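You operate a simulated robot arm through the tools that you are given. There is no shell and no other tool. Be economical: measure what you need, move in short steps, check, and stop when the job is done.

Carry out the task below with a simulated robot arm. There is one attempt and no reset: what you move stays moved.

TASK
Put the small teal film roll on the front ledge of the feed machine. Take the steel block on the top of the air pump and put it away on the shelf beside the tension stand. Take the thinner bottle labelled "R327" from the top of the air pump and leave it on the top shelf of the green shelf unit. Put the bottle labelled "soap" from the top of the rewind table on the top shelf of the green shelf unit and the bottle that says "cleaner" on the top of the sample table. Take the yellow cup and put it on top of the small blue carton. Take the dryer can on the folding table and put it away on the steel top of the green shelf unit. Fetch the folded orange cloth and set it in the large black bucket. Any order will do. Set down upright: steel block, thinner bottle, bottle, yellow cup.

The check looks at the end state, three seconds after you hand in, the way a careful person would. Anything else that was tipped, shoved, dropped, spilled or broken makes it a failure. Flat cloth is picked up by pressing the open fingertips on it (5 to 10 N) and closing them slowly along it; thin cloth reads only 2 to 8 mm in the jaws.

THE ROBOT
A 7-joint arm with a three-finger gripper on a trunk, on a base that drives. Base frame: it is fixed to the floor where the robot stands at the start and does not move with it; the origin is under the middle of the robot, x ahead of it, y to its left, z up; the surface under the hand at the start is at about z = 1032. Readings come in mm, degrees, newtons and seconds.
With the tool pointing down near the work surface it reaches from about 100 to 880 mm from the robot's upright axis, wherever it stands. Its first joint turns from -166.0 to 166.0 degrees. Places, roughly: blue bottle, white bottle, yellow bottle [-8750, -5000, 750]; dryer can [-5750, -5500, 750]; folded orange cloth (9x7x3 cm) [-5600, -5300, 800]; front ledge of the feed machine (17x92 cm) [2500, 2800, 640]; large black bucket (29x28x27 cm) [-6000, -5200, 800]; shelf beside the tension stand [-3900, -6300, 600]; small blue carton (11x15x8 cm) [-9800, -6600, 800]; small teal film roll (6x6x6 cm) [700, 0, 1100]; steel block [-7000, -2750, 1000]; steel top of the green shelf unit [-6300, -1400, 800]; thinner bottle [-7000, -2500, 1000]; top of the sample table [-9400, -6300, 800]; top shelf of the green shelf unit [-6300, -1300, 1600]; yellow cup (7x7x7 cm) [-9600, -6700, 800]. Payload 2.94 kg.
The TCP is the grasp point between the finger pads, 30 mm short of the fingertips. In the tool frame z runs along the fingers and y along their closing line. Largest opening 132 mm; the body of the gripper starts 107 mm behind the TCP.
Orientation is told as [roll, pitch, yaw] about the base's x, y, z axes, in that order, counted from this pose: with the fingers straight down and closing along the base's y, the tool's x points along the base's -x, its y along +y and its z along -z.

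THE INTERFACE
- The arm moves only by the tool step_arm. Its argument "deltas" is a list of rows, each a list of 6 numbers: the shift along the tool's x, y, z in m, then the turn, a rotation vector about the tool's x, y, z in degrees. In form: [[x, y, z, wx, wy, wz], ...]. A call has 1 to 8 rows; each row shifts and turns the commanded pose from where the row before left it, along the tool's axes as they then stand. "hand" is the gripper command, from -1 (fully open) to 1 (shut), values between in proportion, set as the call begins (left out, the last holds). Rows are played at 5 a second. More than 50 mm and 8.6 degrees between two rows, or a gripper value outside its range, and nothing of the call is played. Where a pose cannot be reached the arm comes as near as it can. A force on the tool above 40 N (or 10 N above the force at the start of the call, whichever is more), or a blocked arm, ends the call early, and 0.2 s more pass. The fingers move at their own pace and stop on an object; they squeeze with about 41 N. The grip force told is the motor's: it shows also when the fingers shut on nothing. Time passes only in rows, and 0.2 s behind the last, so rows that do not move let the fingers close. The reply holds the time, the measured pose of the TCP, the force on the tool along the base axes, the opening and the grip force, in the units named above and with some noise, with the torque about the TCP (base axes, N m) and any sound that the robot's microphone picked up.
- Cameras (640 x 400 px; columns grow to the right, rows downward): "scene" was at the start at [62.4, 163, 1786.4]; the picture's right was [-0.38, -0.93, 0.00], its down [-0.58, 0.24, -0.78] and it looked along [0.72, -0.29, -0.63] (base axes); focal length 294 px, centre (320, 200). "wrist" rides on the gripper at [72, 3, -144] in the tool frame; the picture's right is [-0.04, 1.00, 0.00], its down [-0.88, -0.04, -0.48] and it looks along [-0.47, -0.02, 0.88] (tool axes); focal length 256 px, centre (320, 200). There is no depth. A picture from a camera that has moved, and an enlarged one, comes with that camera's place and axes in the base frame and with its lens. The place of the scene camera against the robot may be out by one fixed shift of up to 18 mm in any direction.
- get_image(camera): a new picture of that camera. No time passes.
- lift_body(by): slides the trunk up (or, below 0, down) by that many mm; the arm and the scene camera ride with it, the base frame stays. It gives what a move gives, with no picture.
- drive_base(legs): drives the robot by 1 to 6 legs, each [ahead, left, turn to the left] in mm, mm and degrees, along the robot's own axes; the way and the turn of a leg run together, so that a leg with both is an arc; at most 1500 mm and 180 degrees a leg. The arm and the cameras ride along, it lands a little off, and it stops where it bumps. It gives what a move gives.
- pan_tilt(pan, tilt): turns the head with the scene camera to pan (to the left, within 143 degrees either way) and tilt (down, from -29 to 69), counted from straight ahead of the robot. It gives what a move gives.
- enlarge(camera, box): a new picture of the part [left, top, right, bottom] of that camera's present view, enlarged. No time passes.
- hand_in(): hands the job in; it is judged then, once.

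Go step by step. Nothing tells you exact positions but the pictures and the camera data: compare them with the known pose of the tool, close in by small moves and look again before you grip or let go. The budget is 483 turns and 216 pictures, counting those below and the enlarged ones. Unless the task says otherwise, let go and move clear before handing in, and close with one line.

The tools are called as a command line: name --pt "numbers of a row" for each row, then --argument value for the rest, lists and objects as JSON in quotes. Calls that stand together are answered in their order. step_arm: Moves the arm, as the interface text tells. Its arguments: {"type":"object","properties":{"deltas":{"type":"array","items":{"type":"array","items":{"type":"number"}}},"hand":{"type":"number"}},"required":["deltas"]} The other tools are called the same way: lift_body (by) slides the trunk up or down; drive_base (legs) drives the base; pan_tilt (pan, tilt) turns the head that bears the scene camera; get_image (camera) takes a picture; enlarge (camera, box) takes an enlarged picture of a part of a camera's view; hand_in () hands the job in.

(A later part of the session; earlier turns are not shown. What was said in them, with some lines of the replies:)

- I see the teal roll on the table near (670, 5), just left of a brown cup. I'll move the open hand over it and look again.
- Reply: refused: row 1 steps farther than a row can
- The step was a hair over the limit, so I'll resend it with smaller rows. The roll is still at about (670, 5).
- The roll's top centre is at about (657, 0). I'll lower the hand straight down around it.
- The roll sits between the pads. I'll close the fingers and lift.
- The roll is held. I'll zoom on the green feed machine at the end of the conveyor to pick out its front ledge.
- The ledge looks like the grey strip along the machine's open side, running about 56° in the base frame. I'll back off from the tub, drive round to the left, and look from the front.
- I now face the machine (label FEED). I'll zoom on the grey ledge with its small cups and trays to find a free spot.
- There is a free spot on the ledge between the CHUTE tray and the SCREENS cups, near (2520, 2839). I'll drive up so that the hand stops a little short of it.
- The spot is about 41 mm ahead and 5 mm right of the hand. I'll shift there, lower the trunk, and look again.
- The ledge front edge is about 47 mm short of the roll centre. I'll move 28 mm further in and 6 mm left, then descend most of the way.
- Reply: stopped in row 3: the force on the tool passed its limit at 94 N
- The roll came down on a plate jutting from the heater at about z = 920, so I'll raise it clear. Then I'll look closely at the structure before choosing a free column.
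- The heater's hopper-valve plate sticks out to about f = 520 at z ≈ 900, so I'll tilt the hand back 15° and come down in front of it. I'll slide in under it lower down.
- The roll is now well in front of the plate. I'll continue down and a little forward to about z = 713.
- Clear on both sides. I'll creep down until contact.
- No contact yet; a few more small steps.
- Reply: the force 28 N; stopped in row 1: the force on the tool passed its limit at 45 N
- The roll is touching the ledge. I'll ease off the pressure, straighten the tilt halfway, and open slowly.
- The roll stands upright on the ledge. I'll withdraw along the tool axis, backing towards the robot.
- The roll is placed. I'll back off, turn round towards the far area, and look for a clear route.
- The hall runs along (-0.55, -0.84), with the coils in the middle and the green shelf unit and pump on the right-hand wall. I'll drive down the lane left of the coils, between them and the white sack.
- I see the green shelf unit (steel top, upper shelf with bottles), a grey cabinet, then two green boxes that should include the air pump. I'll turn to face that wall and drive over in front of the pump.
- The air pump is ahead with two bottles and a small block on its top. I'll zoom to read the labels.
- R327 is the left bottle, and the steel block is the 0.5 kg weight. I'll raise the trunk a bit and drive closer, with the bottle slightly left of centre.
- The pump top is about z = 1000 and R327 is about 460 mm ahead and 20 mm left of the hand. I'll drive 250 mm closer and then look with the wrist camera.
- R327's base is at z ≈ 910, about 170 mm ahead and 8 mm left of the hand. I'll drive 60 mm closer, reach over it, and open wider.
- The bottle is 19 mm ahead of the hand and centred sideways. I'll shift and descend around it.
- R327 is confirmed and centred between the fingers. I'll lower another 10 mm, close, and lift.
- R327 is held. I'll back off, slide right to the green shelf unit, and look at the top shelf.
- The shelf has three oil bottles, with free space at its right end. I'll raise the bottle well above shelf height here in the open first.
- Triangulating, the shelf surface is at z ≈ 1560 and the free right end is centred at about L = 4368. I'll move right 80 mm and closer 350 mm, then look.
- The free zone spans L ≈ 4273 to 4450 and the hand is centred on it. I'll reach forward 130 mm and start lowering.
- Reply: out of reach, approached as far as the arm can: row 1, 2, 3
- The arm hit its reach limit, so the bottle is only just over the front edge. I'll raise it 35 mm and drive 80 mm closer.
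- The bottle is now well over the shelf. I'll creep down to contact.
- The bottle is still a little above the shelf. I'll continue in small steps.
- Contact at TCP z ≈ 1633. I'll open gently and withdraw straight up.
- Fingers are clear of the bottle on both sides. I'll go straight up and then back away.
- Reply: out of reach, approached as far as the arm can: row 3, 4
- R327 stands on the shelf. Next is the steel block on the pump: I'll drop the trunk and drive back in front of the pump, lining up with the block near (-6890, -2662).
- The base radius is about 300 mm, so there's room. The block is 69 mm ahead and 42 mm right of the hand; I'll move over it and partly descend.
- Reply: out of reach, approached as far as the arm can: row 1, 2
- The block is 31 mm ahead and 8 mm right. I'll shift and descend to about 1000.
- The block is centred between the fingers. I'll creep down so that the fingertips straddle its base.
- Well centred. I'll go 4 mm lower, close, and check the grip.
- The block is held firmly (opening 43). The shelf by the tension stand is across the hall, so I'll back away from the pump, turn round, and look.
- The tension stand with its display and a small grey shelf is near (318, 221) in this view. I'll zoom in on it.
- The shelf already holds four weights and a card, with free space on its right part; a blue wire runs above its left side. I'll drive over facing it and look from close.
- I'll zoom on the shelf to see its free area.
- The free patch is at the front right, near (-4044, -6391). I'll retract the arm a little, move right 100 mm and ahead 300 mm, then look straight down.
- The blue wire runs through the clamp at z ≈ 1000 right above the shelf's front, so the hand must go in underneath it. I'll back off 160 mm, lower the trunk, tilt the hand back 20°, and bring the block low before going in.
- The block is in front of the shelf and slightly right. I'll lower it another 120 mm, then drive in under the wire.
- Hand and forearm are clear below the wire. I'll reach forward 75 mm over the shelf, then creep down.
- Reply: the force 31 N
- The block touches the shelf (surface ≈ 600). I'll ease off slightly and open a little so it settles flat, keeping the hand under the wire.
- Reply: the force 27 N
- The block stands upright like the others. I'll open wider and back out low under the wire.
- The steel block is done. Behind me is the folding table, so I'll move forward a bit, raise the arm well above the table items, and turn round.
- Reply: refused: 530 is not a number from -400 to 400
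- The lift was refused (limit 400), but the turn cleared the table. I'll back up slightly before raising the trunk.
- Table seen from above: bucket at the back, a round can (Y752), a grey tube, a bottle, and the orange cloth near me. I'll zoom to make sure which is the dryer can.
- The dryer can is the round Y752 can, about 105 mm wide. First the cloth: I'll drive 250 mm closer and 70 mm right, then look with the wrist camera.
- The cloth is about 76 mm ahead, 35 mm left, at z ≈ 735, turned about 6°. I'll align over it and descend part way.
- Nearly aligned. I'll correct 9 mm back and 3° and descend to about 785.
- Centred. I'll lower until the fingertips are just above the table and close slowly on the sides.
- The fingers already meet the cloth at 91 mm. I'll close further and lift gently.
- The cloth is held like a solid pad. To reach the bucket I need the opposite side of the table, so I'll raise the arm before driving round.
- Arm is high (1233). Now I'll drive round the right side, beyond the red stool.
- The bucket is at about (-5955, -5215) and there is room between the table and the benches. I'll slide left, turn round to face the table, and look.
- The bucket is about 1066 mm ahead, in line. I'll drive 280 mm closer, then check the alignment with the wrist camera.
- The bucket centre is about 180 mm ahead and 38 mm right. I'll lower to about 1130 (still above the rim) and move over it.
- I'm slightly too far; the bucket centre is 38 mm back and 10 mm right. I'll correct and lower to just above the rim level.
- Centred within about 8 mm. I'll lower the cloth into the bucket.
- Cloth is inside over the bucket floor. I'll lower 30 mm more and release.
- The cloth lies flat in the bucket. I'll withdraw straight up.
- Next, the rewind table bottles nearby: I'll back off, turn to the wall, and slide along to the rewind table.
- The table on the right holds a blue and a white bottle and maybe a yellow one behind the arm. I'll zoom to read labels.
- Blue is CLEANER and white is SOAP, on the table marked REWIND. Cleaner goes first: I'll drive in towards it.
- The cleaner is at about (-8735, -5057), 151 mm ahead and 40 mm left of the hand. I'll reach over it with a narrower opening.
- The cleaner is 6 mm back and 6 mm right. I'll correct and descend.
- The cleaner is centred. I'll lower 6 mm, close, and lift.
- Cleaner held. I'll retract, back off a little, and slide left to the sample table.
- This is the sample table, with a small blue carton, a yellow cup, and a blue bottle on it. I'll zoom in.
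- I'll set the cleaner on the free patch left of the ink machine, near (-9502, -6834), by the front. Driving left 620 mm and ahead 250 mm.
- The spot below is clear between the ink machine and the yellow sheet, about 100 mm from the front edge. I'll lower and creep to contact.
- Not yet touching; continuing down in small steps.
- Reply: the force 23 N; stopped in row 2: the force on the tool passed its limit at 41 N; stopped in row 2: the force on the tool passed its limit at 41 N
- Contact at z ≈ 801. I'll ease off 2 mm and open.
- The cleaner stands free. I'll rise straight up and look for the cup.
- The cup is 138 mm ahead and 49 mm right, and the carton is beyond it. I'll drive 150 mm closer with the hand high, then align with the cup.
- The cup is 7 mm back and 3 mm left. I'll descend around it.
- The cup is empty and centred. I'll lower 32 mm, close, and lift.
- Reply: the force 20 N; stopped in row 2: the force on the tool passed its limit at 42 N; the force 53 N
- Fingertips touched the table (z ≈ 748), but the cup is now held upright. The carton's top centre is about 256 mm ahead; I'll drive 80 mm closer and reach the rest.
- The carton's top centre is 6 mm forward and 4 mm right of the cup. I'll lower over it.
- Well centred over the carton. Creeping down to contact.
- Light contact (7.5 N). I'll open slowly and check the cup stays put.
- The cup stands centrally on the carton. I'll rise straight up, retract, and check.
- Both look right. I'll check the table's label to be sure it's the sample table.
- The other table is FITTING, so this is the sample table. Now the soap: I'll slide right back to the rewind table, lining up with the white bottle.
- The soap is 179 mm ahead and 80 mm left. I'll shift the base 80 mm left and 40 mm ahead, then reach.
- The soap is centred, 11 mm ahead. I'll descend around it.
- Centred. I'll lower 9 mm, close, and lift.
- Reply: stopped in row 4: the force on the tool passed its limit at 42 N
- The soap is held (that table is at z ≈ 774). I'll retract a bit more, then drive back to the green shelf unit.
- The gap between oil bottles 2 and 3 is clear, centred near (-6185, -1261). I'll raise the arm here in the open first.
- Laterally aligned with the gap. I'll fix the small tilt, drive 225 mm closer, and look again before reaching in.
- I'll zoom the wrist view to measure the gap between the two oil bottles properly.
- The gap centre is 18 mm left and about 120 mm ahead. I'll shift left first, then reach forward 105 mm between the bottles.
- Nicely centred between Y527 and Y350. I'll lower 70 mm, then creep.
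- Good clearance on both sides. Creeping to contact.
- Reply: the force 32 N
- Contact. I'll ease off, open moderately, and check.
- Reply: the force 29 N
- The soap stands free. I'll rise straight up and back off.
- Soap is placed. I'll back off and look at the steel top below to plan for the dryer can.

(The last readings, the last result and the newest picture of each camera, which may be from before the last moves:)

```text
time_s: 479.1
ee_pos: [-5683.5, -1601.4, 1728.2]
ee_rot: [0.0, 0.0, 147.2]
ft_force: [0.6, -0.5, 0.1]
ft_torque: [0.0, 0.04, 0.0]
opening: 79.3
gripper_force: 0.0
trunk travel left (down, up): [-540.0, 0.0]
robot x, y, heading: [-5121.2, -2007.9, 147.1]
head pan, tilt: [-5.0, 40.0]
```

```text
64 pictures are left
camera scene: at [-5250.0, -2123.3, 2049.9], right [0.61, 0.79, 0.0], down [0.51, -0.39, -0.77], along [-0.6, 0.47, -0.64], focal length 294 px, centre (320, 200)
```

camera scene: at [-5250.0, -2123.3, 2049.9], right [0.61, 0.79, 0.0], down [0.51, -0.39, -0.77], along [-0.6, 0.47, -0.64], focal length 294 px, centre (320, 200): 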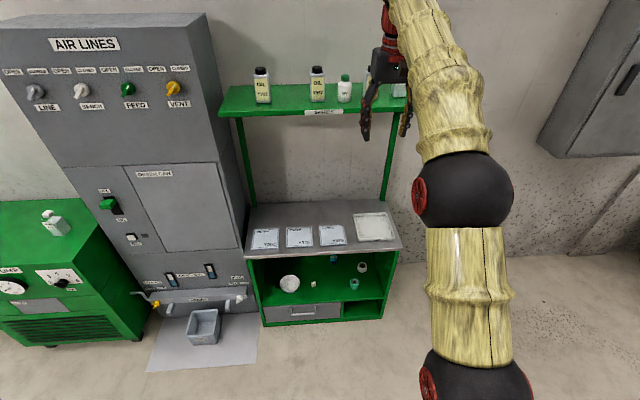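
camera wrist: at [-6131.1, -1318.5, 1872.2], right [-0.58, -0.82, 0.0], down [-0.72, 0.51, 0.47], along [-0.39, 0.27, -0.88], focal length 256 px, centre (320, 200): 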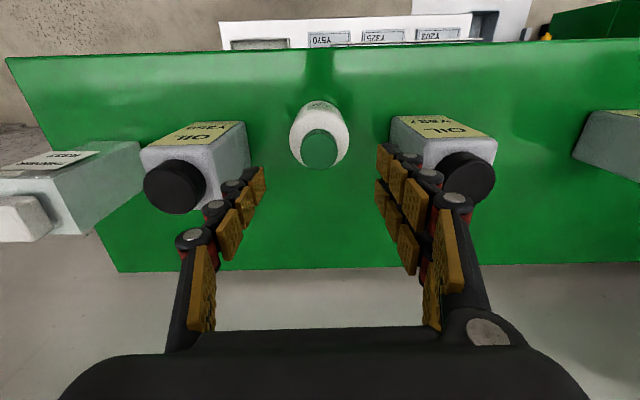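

I'll zoom on the steel top to see where the can fits.

enlarge --camera "scene" --box '[230, 180, 420, 270]'

```text
3.37 times, centred on (325, 225) of scene
camera zoom: at [-5250.0, -2123.3, 2049.9], right [0.61, 0.79, 0.0], down [0.51, -0.39, -0.77], along [-0.6, 0.47, -0.64], focal length 989 px, centre (303, 116)
```

zoom: 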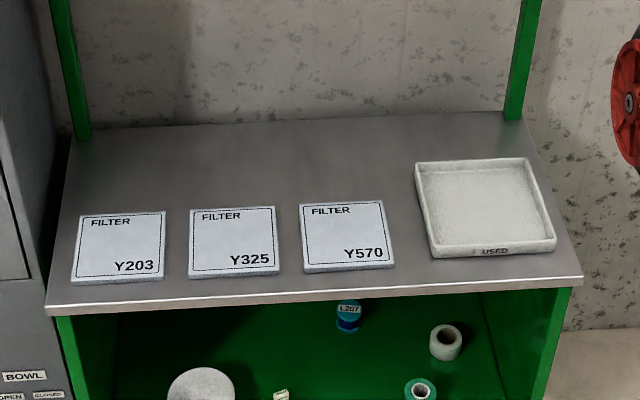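

There is a free band about 210 mm deep behind the filter pads. Now I'll fetch the dryer can: back across the hall and left to the near side of the folding table, arm held high.

drive_base --legs '[[-1500, 0, 0], [-620, 0, 0], [0, 1500, 0], [0, 1500, 0], [0, 130, 0]]'

pan_tilt --pan 0 --tilt 45

get_image --camera "scene"

```text
time_s: 504.6
ee_pos: [-5570.4, -5418.5, 1727.8]
ee_rot: [0.0, -0.1, 147.7]
ft_force: [-0.7, -0.3, -0.5]
ft_torque: [0.06, -0.05, 0.01]
opening: 79.1
gripper_force: 0.2
trunk travel left (down, up): [-540.0, 0.0]
robot x, y, heading: [-4997.1, -5812.1, 147.5]
head pan, tilt: [-5.0, 40.0]
```

```text
time_s: 505.3
ee_pos: [-5568.3, -5417.1, 1727.9]
ee_rot: [0.2, 0.0, 147.6]
ft_force: [1.1, 0.1, -0.1]
ft_torque: [-0.02, 0.02, -0.02]
opening: 79.1
gripper_force: 0.0
trunk travel left (down, up): [-540.0, 0.0]
robot x, y, heading: [-4997.1, -5812.2, 147.6]
head pan, tilt: [0.0, 45.0]
```

```text
62 pictures are left
camera scene: at [-5130.4, -5940.7, 2042.7], right [0.54, 0.84, 0.0], down [0.6, -0.38, -0.71], along [-0.6, 0.38, -0.71], focal length 294 px, centre (320, 200)
```

scene: 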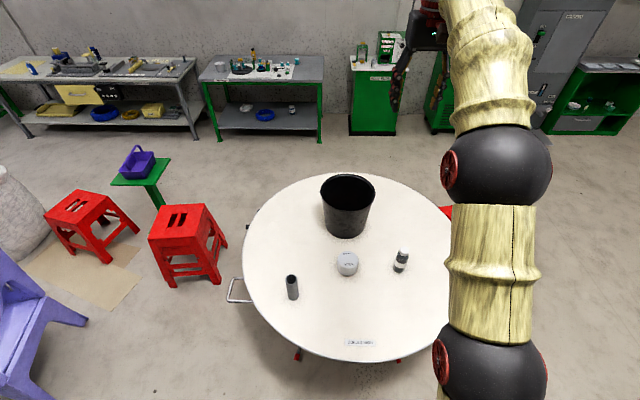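

The can is about 862 mm ahead and 44 mm left. I'll lower the trunk, drive 90 mm in, open fully, and lower the arm part way.

lift_body --by -400

drive_base --legs '[[90, 44, 0]]'

step_arm --pt "0 0 0.047 0 0 0" --pt "0 0 0.047 0 0 0" --pt "0 0 0.047 0 0 0" --pt "0 0 0.047 0 0 0" --pt "0 0 0.047 0 0 0" --hand -1

get_image --camera "wrist"

```text
time_s: 509.1
ee_pos: [-5569.5, -5414.9, 1328.3]
ee_rot: [0.1, 0.0, 147.7]
ft_force: [1.0, 0.1, -0.3]
ft_torque: [-0.03, 0.0, 0.01]
opening: 79.3
gripper_force: 0.0
trunk travel left (down, up): [-140.0, 400.0]
robot x, y, heading: [-4996.9, -5813.9, 147.8]
head pan, tilt: [0.0, 45.0]
```

```text
time_s: 510.3
ee_pos: [-5670.5, -5404.8, 1327.3]
ee_rot: [0.1, 0.1, 147.7]
ft_force: [-1.5, 0.5, -0.2]
ft_torque: [-0.03, -0.07, -0.04]
opening: 79.2
gripper_force: 0.0
trunk travel left (down, up): [-140.0, 400.0]
robot x, y, heading: [-5098.4, -5804.1, 147.6]
head pan, tilt: [0.0, 45.0]
```

```text
time_s: 511.5
ee_pos: [-5669.5, -5405.0, 1092.4]
ee_rot: [0.0, 0.1, 147.8]
ft_force: [0.4, -0.3, 0.6]
ft_torque: [-0.02, -0.01, -0.01]
opening: 131.7
gripper_force: 0.1
trunk travel left (down, up): [-140.0, 400.0]
robot x, y, heading: [-5097.1, -5802.4, 147.4]
head pan, tilt: [0.0, 45.0]
```

```text
61 pictures are left
camera wrist: at [-5610.5, -5446.8, 1237.4], right [-0.57, -0.82, 0.0], down [-0.72, 0.5, 0.47], along [-0.39, 0.27, -0.88], focal length 256 px, centre (320, 200)
```

wrist: 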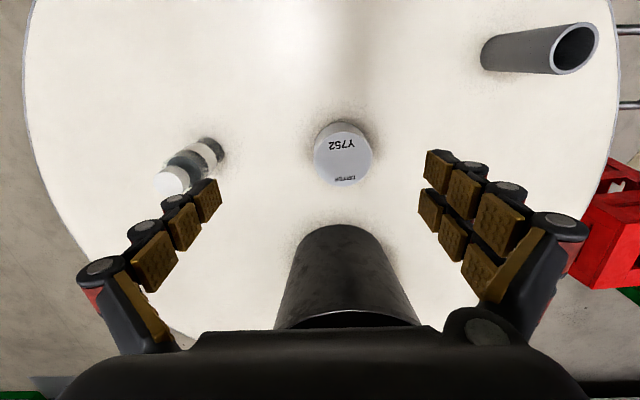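

The can is 70 mm ahead and 36 mm left. I'll move over it and lower to 950 for a finer check.

step_arm --pt "-0.035 0.018 0.02 0 0 0" --pt "-0.035 0.018 0.03 0 0 0" --pt "0 0 0.045 0 0 0" --pt "0 0 0.045 0 0 0" --pt "0 0 0 0 0 0"

get_image --camera "wrist"

```text
time_s: 512.7
ee_pos: [-5745.9, -5399.5, 952.2]
ee_rot: [0.1, 0.1, 147.8]
ft_force: [0.1, -0.6, -1.1]
ft_torque: [0.01, 0.0, -0.02]
opening: 132.0
gripper_force: 0.1
trunk travel left (down, up): [-140.0, 400.0]
robot x, y, heading: [-5095.5, -5802.0, 147.5]
head pan, tilt: [0.0, 45.0]
```

```text
60 pictures are left
camera wrist: at [-5687.9, -5440.0, 1096.6], right [-0.57, -0.82, 0.0], down [-0.72, 0.5, 0.47], along [-0.39, 0.27, -0.88], focal length 256 px, centre (320, 200)
```

wrist: 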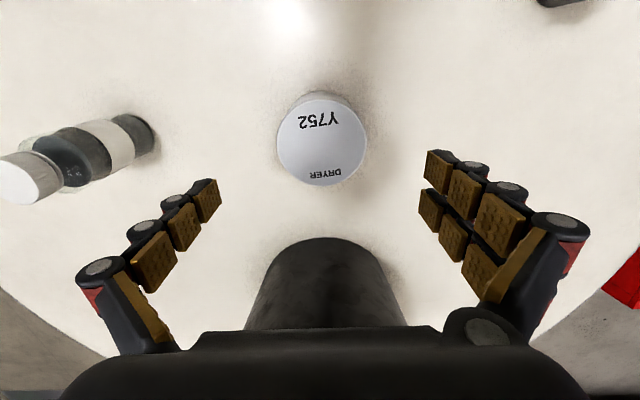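

Centred within 6 mm. Descending around the can.

step_arm --pt "-0.006 0.002 0.02 0 0 0" --pt "0 0 0.045 0 0 0" --pt "0 0 0.045 0 0 0" --pt "0 0 0.035 0 0 0" --pt "0 0 0 0 0 0"

get_image --camera "wrist"

```text
time_s: 513.9
ee_pos: [-5754.3, -5398.5, 807.3]
ee_rot: [0.1, 0.0, 147.6]
ft_force: [0.1, -0.3, 0.8]
ft_torque: [-0.01, -0.01, -0.02]
opening: 132.1
gripper_force: 0.1
trunk travel left (down, up): [-140.0, 400.0]
robot x, y, heading: [-5098.1, -5805.0, 147.4]
head pan, tilt: [0.0, 45.0]
```

```text
59 pictures are left
camera wrist: at [-5694.8, -5439.1, 951.9], right [-0.57, -0.82, 0.0], down [-0.72, 0.5, 0.47], along [-0.39, 0.27, -0.88], focal length 256 px, centre (320, 200)
```

wrist: 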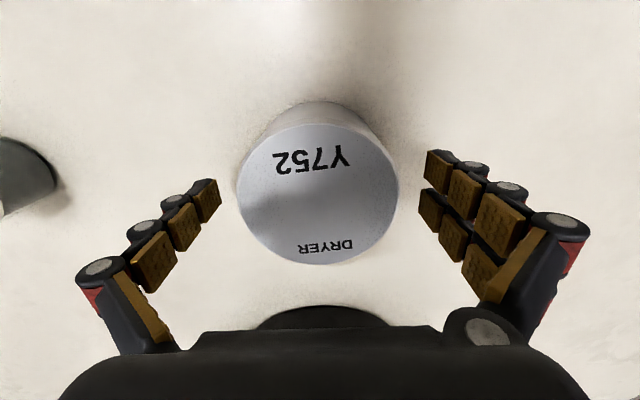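

Centred. I'll lower 20 mm, close, and lift a little.

step_arm --pt "0 0 0.015 0 0 0" --pt "0 0 0.005 0 0 0" --pt "0 0 0 0 0 0"

step_arm --pt "0 0 0 0 0 0" --pt "0 0 0 0 0 0" --pt "0 0 0 0 0 0" --pt "0 0 0 0 0 0" --hand 1

step_arm --pt "0 0 -0.02 0 0 0" --pt "0 0 -0.045 0 0 0" --pt "0 0 -0.045 0 0 0" --pt "0 0 -0.045 0 0 0" --pt "0.03 0 -0.035 0 0 0"

get_image --camera "wrist"

```text
time_s: 514.7
ee_pos: [-5753.1, -5396.7, 788.0]
ee_rot: [0.1, 0.1, 147.7]
ft_force: [1.1, -0.2, 0.6]
ft_torque: [0.02, 0.01, 0.01]
opening: 132.3
gripper_force: 0.0
trunk travel left (down, up): [-140.0, 400.0]
robot x, y, heading: [-5097.0, -5805.7, 147.6]
head pan, tilt: [0.0, 45.0]
```

```text
time_s: 515.7
ee_pos: [-5752.9, -5397.0, 788.3]
ee_rot: [0.2, 0.0, 147.8]
ft_force: [1.4, 1.2, 3.6]
ft_torque: [0.0, -0.14, 0.0]
opening: 100.9
gripper_force: 32.9
trunk travel left (down, up): [-140.0, 400.0]
robot x, y, heading: [-5099.4, -5803.5, 147.5]
head pan, tilt: [0.0, 45.0]
```

```text
time_s: 516.9
ee_pos: [-5728.9, -5412.6, 978.7]
ee_rot: [0.1, 0.1, 147.7]
ft_force: [-0.4, -0.2, -5.2]
ft_torque: [0.02, -0.02, -0.01]
opening: 100.5
gripper_force: 41.0
trunk travel left (down, up): [-140.0, 400.0]
robot x, y, heading: [-5097.6, -5799.5, 147.8]
head pan, tilt: [0.0, 45.0]
```

```text
58 pictures are left
camera wrist: at [-5670.2, -5454.6, 1122.3], right [-0.57, -0.82, 0.0], down [-0.72, 0.5, 0.47], along [-0.39, 0.27, -0.88], focal length 256 px, centre (320, 200)
```

wrist: 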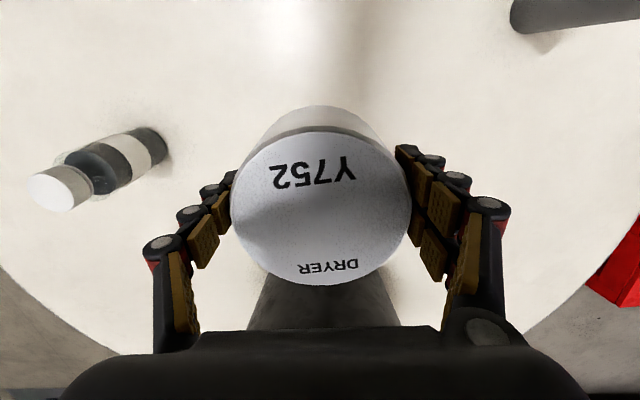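

Can Y752 is held. I'll raise the trunk, then drive across to the green unit.

lift_body --by 150

drive_base --legs '[[-130, 0, 0], [0, -1500, 0], [0, -1500, 0], [1500, 0, 0], [700, 0, 0]]'

pan_tilt --pan 0 --tilt 35

get_image --camera "scene"

```text
time_s: 518.6
ee_pos: [-5728.9, -5411.9, 1127.1]
ee_rot: [0.1, 0.1, 147.6]
ft_force: [0.1, 0.2, -3.8]
ft_torque: [0.02, -0.04, 0.01]
opening: 100.5
gripper_force: 40.8
trunk travel left (down, up): [-290.0, 250.0]
robot x, y, heading: [-5101.2, -5800.6, 147.4]
head pan, tilt: [0.0, 45.0]
```

```text
time_s: 544.4
ee_pos: [-5830.7, -1762.0, 1126.3]
ee_rot: [0.1, 0.1, 147.0]
ft_force: [-0.4, -0.7, -4.4]
ft_torque: [0.01, -0.01, 0.01]
opening: 100.4
gripper_force: 41.3
trunk travel left (down, up): [-290.0, 250.0]
robot x, y, heading: [-5199.2, -2157.8, 147.0]
head pan, tilt: [0.0, 45.0]
```

```text
time_s: 545.1
ee_pos: [-5831.2, -1762.2, 1126.7]
ee_rot: [0.1, 0.1, 147.1]
ft_force: [-0.3, 1.1, -5.0]
ft_torque: [0.01, -0.02, 0.0]
opening: 100.6
gripper_force: 41.0
trunk travel left (down, up): [-290.0, 250.0]
robot x, y, heading: [-5208.3, -2158.1, 147.0]
head pan, tilt: [0.0, 35.0]
```

```text
57 pictures are left
camera scene: at [-5343.4, -2281.0, 1807.3], right [0.54, 0.84, 0.0], down [0.48, -0.31, -0.82], along [-0.69, 0.45, -0.57], focal length 294 px, centre (320, 200)
```

scene: 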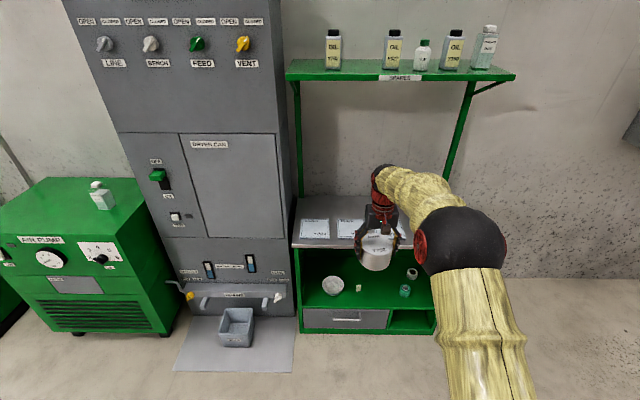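

The spot behind the filter pads is about 660 mm ahead, in line. I'll lower the trunk to keep the arm under the upper shelf, raising the arm to compensate.

step_arm --pt "0.02 0 -0.045 0 0 0" --pt "0.02 0 -0.045 0 0 0" --pt "0.02 0 -0.03 0 0 0"

lift_body --by -285

drive_base --legs '[[440, 0, 0]]'

get_image --camera "scene"

get_image --camera "wrist"

```text
time_s: 546.0
ee_pos: [-5778.9, -1795.8, 1247.7]
ee_rot: [0.1, 0.2, 147.1]
ft_force: [0.7, -0.2, -4.3]
ft_torque: [-0.03, 0.01, -0.01]
opening: 100.2
gripper_force: 41.1
trunk travel left (down, up): [-290.0, 250.0]
robot x, y, heading: [-5201.1, -2159.1, 147.0]
head pan, tilt: [0.0, 35.0]
```

```text
time_s: 548.8
ee_pos: [-5779.3, -1795.8, 964.3]
ee_rot: [0.2, 0.1, 147.1]
ft_force: [0.5, -0.6, -3.5]
ft_torque: [-0.01, -0.03, -0.04]
opening: 100.5
gripper_force: 41.4
trunk travel left (down, up): [-5.0, 535.0]
robot x, y, heading: [-5201.1, -2160.1, 146.9]
head pan, tilt: [0.0, 35.0]
```

```text
time_s: 551.5
ee_pos: [-6150.0, -1552.4, 963.1]
ee_rot: [0.2, 0.1, 146.9]
ft_force: [0.3, -0.3, -4.5]
ft_torque: [-0.01, -0.01, 0.03]
opening: 100.1
gripper_force: 41.4
trunk travel left (down, up): [-5.0, 535.0]
robot x, y, heading: [-5573.3, -1920.8, 147.2]
head pan, tilt: [0.0, 35.0]
```

```text
56 pictures are left
camera scene: at [-5714.1, -2040.1, 1522.4], right [0.55, 0.84, 0.0], down [0.48, -0.31, -0.82], along [-0.69, 0.45, -0.57], focal length 294 px, centre (320, 200)
```

scene: 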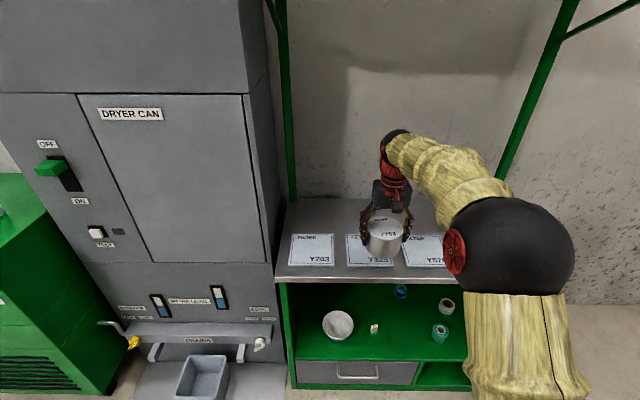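

```text
55 pictures are left
camera wrist: at [-6092.0, -1595.3, 1107.3], right [-0.58, -0.81, 0.0], down [-0.72, 0.51, 0.47], along [-0.39, 0.27, -0.88], focal length 256 px, centre (320, 200)
```

wrist: 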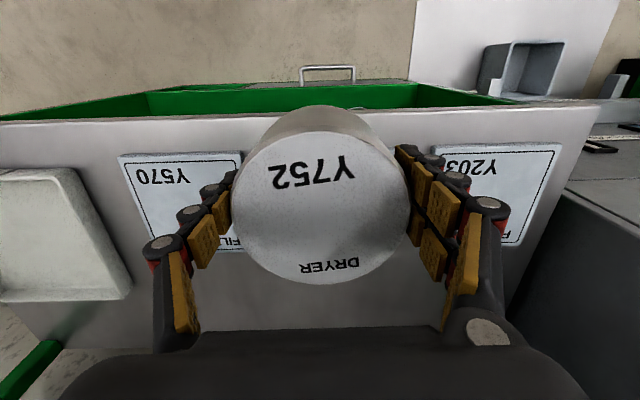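

The free band is centred about 280 mm ahead of the can. I'll drive that far and check with the cameras.

drive_base --legs '[[280, 0, 0]]'

get_image --camera "wrist"

get_image --camera "scene"

```text
time_s: 553.5
ee_pos: [-6387.0, -1400.1, 962.8]
ee_rot: [0.1, 0.1, 147.0]
ft_force: [0.1, -1.0, -3.8]
ft_torque: [0.03, 0.0, -0.01]
opening: 100.3
gripper_force: 41.4
trunk travel left (down, up): [-5.0, 535.0]
robot x, y, heading: [-5807.8, -1768.8, 147.0]
head pan, tilt: [0.0, 35.0]
```

```text
54 pictures are left
camera wrist: at [-6328.4, -1441.8, 1107.1], right [-0.58, -0.81, 0.0], down [-0.72, 0.51, 0.47], along [-0.39, 0.27, -0.88], focal length 256 px, centre (320, 200)
```

wrist: 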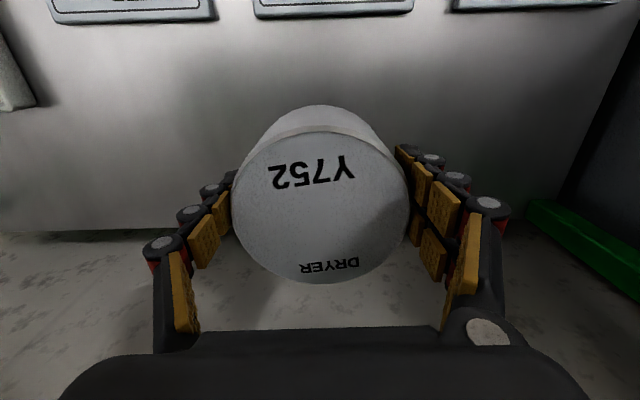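

```text
53 pictures are left
camera scene: at [-5950.4, -1886.6, 1522.4], right [0.54, 0.84, 0.0], down [0.48, -0.31, -0.82], along [-0.69, 0.45, -0.57], focal length 294 px, centre (320, 200)
```

scene: 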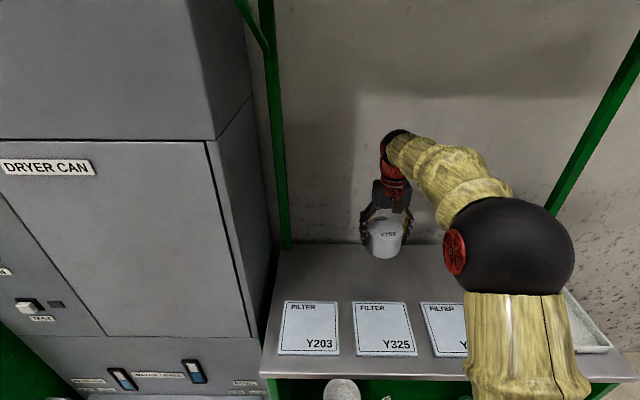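

The can is over the free band with clearance front and back. Lowering 85 mm, then creeping.

step_arm --pt "0.0 0 0.03 0 0 0" --pt "0 0 0.03 0 0 0" --pt "0 0 0.02 0 0 0" --pt "0 0 0 0 0 0"

step_arm --pt "0 0 0.004 0 0 0" --pt "0 0 0.004 0 0 0" --pt "0 0 0 0 0 0"

step_arm --pt "0 0 0.004 0 0 0" --pt "0 0 0.003 0 0 0" --pt "0 0 0 0 0 0"

enlarge --camera "scene" --box '[320, 170, 460, 300]'

```text
time_s: 554.5
ee_pos: [-6387.1, -1399.1, 881.7]
ee_rot: [0.1, 0.3, 147.0]
ft_force: [-0.4, 0.5, -4.6]
ft_torque: [-0.05, -0.01, -0.02]
opening: 100.2
gripper_force: 40.9
trunk travel left (down, up): [-5.0, 535.0]
robot x, y, heading: [-5809.3, -1762.6, 147.0]
head pan, tilt: [0.0, 35.0]
```

```text
time_s: 555.3
ee_pos: [-6386.5, -1399.7, 873.9]
ee_rot: [0.1, 0.2, 147.0]
ft_force: [-0.6, 0.2, -5.7]
ft_torque: [0.0, 0.0, 0.02]
opening: 100.4
gripper_force: 41.3
trunk travel left (down, up): [-5.0, 535.0]
robot x, y, heading: [-5811.7, -1766.7, 146.8]
head pan, tilt: [0.0, 35.0]
```

```text
time_s: 556.1
ee_pos: [-6385.2, -1400.4, 867.2]
ee_rot: [0.2, 0.2, 147.0]
ft_force: [0.5, 0.2, -3.7]
ft_torque: [-0.02, 0.0, -0.02]
opening: 100.2
gripper_force: 41.0
trunk travel left (down, up): [-5.0, 535.0]
robot x, y, heading: [-5806.9, -1761.6, 146.9]
head pan, tilt: [0.0, 35.0]
```

```text
3.08 times, centred on (390, 235) of scene
camera zoom: at [-5950.6, -1886.5, 1522.4], right [0.54, 0.84, 0.0], down [0.48, -0.31, -0.82], along [-0.69, 0.45, -0.57], focal length 904 px, centre (105, 92)
```

zoom: 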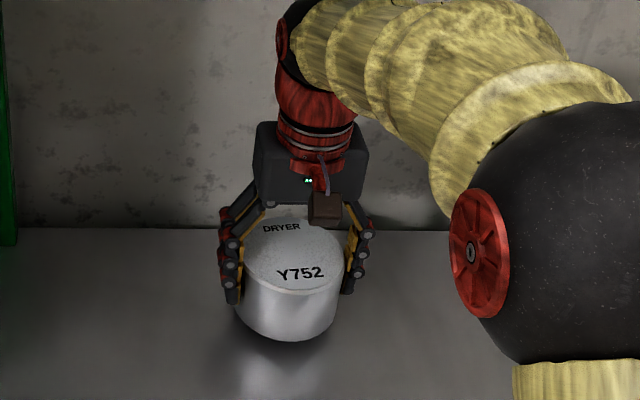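

step_arm --pt "0 0 0.004 0 0 0" --pt "0 0 0.004 0 0 0" --pt "0 0 0 0 0 0"

step_arm --pt "0 0 0.003 0 0 0" --pt "0 0 0.003 0 0 0" --pt "0 0 0 0 0 0"

step_arm --pt "0 0 0.003 0 0 0" --pt "0 0 0.003 0 0 0" --pt "0 0 0 0 0 0"

step_arm --pt "0 0 0.003 0 0 0" --pt "0 0 0.003 0 0 0" --pt "0 0 0 0 0 0"

```text
time_s: 556.9
ee_pos: [-6386.4, -1399.7, 860.1]
ee_rot: [0.1, 0.1, 147.0]
ft_force: [0.0, -0.6, -4.6]
ft_torque: [-0.01, -0.03, 0.0]
opening: 100.0
gripper_force: 41.4
trunk travel left (down, up): [-5.0, 535.0]
robot x, y, heading: [-5809.2, -1762.9, 146.9]
head pan, tilt: [0.0, 35.0]
```

```text
time_s: 557.7
ee_pos: [-6387.0, -1400.3, 853.7]
ee_rot: [0.2, 0.2, 147.0]
ft_force: [-1.1, -0.2, -4.8]
ft_torque: [-0.04, -0.04, 0.01]
opening: 100.6
gripper_force: 40.8
trunk travel left (down, up): [-5.0, 535.0]
robot x, y, heading: [-5810.0, -1766.2, 147.0]
head pan, tilt: [0.0, 35.0]
```

```text
time_s: 558.5
ee_pos: [-6388.0, -1400.1, 848.3]
ee_rot: [0.2, 0.0, 146.9]
ft_force: [0.7, 0.0, 8.0]
ft_torque: [-0.16, -0.46, -0.05]
opening: 100.1
gripper_force: 40.2
trunk travel left (down, up): [-5.0, 535.0]
robot x, y, heading: [-5808.3, -1766.7, 147.0]
head pan, tilt: [0.0, 35.0]
```

```text
time_s: 559.3
ee_pos: [-6387.5, -1399.6, 846.2]
ee_rot: [0.2, -0.2, 147.0]
ft_force: [-1.0, 0.8, 34.5]
ft_torque: [0.16, 0.29, -0.27]
opening: 101.3
gripper_force: 40.9
trunk travel left (down, up): [-5.0, 535.0]
robot x, y, heading: [-5812.8, -1761.8, 146.9]
head pan, tilt: [0.0, 35.0]
```

The can is on the steel top. I'll ease off 3 mm and open.

step_arm --pt "0 0 -0.004 0 0 0" --pt "0 0 0 0 0 0"

step_arm --pt "0 0 0 0 0 0" --pt "0 0 0 0 0 0" --pt "0 0 0 0 0 0" --hand -0.7

step_arm --pt "0 0 0 0 0 0" --pt "0 0 0 0 0 0" --pt "0 0 0 0 0 0" --hand -1

get_image --camera "wrist"

```text
time_s: 559.9
ee_pos: [-6387.1, -1399.4, 845.8]
ee_rot: [0.1, 0.1, 146.9]
ft_force: [-6.8, 3.6, 17.2]
ft_torque: [0.35, 1.02, -0.07]
opening: 100.4
gripper_force: 41.0
trunk travel left (down, up): [-5.0, 535.0]
robot x, y, heading: [-5808.1, -1762.8, 146.8]
head pan, tilt: [0.0, 35.0]
```

```text
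time_s: 560.7
ee_pos: [-6386.2, -1399.7, 844.3]
ee_rot: [0.2, 0.2, 147.0]
ft_force: [-0.3, 0.2, 0.2]
ft_torque: [-0.03, 0.02, -0.02]
opening: 112.4
gripper_force: 0.1
trunk travel left (down, up): [-5.0, 535.0]
robot x, y, heading: [-5811.1, -1769.7, 146.9]
head pan, tilt: [0.0, 35.0]
```

```text
time_s: 561.5
ee_pos: [-6387.1, -1400.0, 845.9]
ee_rot: [0.1, 0.1, 147.0]
ft_force: [0.9, 0.1, 0.2]
ft_torque: [-0.01, -0.03, 0.0]
opening: 132.4
gripper_force: 0.1
trunk travel left (down, up): [-5.0, 535.0]
robot x, y, heading: [-5812.1, -1763.5, 146.7]
head pan, tilt: [0.0, 35.0]
```

```text
51 pictures are left
camera wrist: at [-6328.5, -1442.0, 990.4], right [-0.58, -0.81, 0.0], down [-0.72, 0.51, 0.47], along [-0.39, 0.27, -0.88], focal length 256 px, centre (320, 200)
```

wrist: 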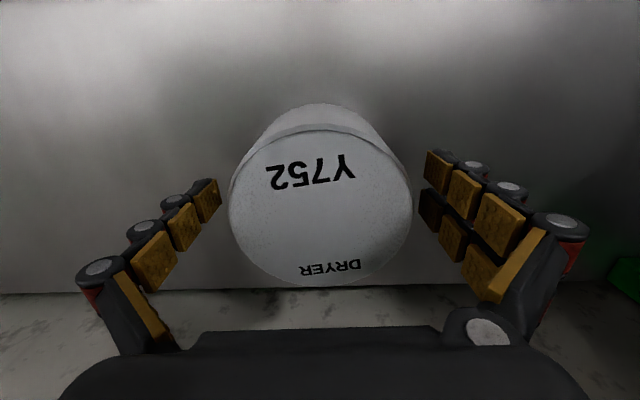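

The can stands free. I'll rise clear and back away, then check the unit.

step_arm --pt "0 0 -0.04 0 0 0" --pt "0 0 -0.04 0 0 0" --pt "0 0 -0.04 0 0 0"

drive_base --legs '[[-800, 0, 0]]'

get_image --camera "scene"

```text
time_s: 562.3
ee_pos: [-6386.1, -1398.6, 965.6]
ee_rot: [0.1, 0.2, 147.1]
ft_force: [0.3, -0.2, -0.1]
ft_torque: [-0.03, -0.01, 0.01]
opening: 132.0
gripper_force: 0.0
trunk travel left (down, up): [-5.0, 535.0]
robot x, y, heading: [-5811.0, -1760.1, 146.9]
head pan, tilt: [0.0, 35.0]
```

```text
time_s: 566.6
ee_pos: [-5713.3, -1838.0, 967.3]
ee_rot: [0.1, 0.2, 147.4]
ft_force: [0.9, -0.7, 0.6]
ft_torque: [0.0, -0.02, 0.0]
opening: 132.1
gripper_force: 0.0
trunk travel left (down, up): [-5.0, 535.0]
robot x, y, heading: [-5135.6, -2204.0, 147.2]
head pan, tilt: [0.0, 35.0]
```

```text
50 pictures are left
camera scene: at [-5275.1, -2323.3, 1522.4], right [0.54, 0.84, 0.0], down [0.48, -0.31, -0.82], along [-0.69, 0.44, -0.57], focal length 294 px, centre (320, 200)
```

scene: 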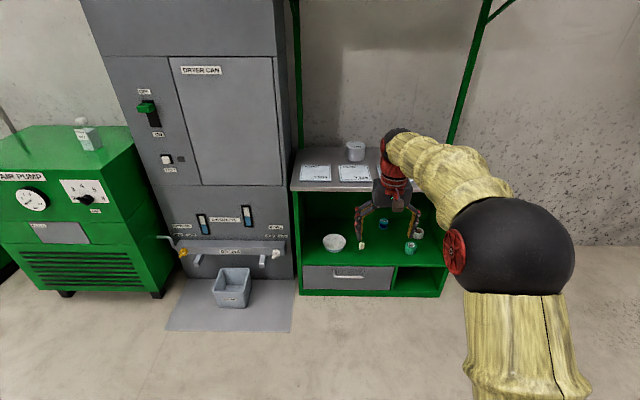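

The can is on the steel top. One last look at the top shelf before handing in.

pan_tilt --pan 0 --tilt 8

get_image --camera "scene"

```text
time_s: 567.5
ee_pos: [-5714.8, -1838.6, 965.8]
ee_rot: [0.2, 0.1, 147.4]
ft_force: [-1.3, 0.2, -0.2]
ft_torque: [0.01, -0.03, 0.02]
opening: 131.9
gripper_force: 0.0
trunk travel left (down, up): [-5.0, 535.0]
robot x, y, heading: [-5136.9, -2202.3, 147.5]
head pan, tilt: [0.0, 8.0]
```

```text
49 pictures are left
camera scene: at [-5278.8, -2320.9, 1565.7], right [0.54, 0.84, 0.0], down [0.12, -0.08, -0.99], along [-0.83, 0.54, -0.14], focal length 294 px, centre (320, 200)
```

scene: 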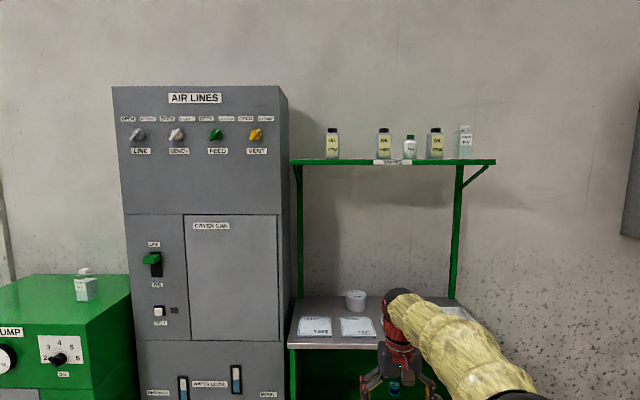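

Soap and R327 stand upright on the top shelf and the dryer can is on the steel top. The earlier placements looked right when I left them, so I'm handing in.

hand_in

```text
The job is handed in.
```

I moved all eight items to their places and handed the job in. I did bump the teal roll against the feed machine's hopper-valve plate at about 94 N, and saw no damage afterwards.
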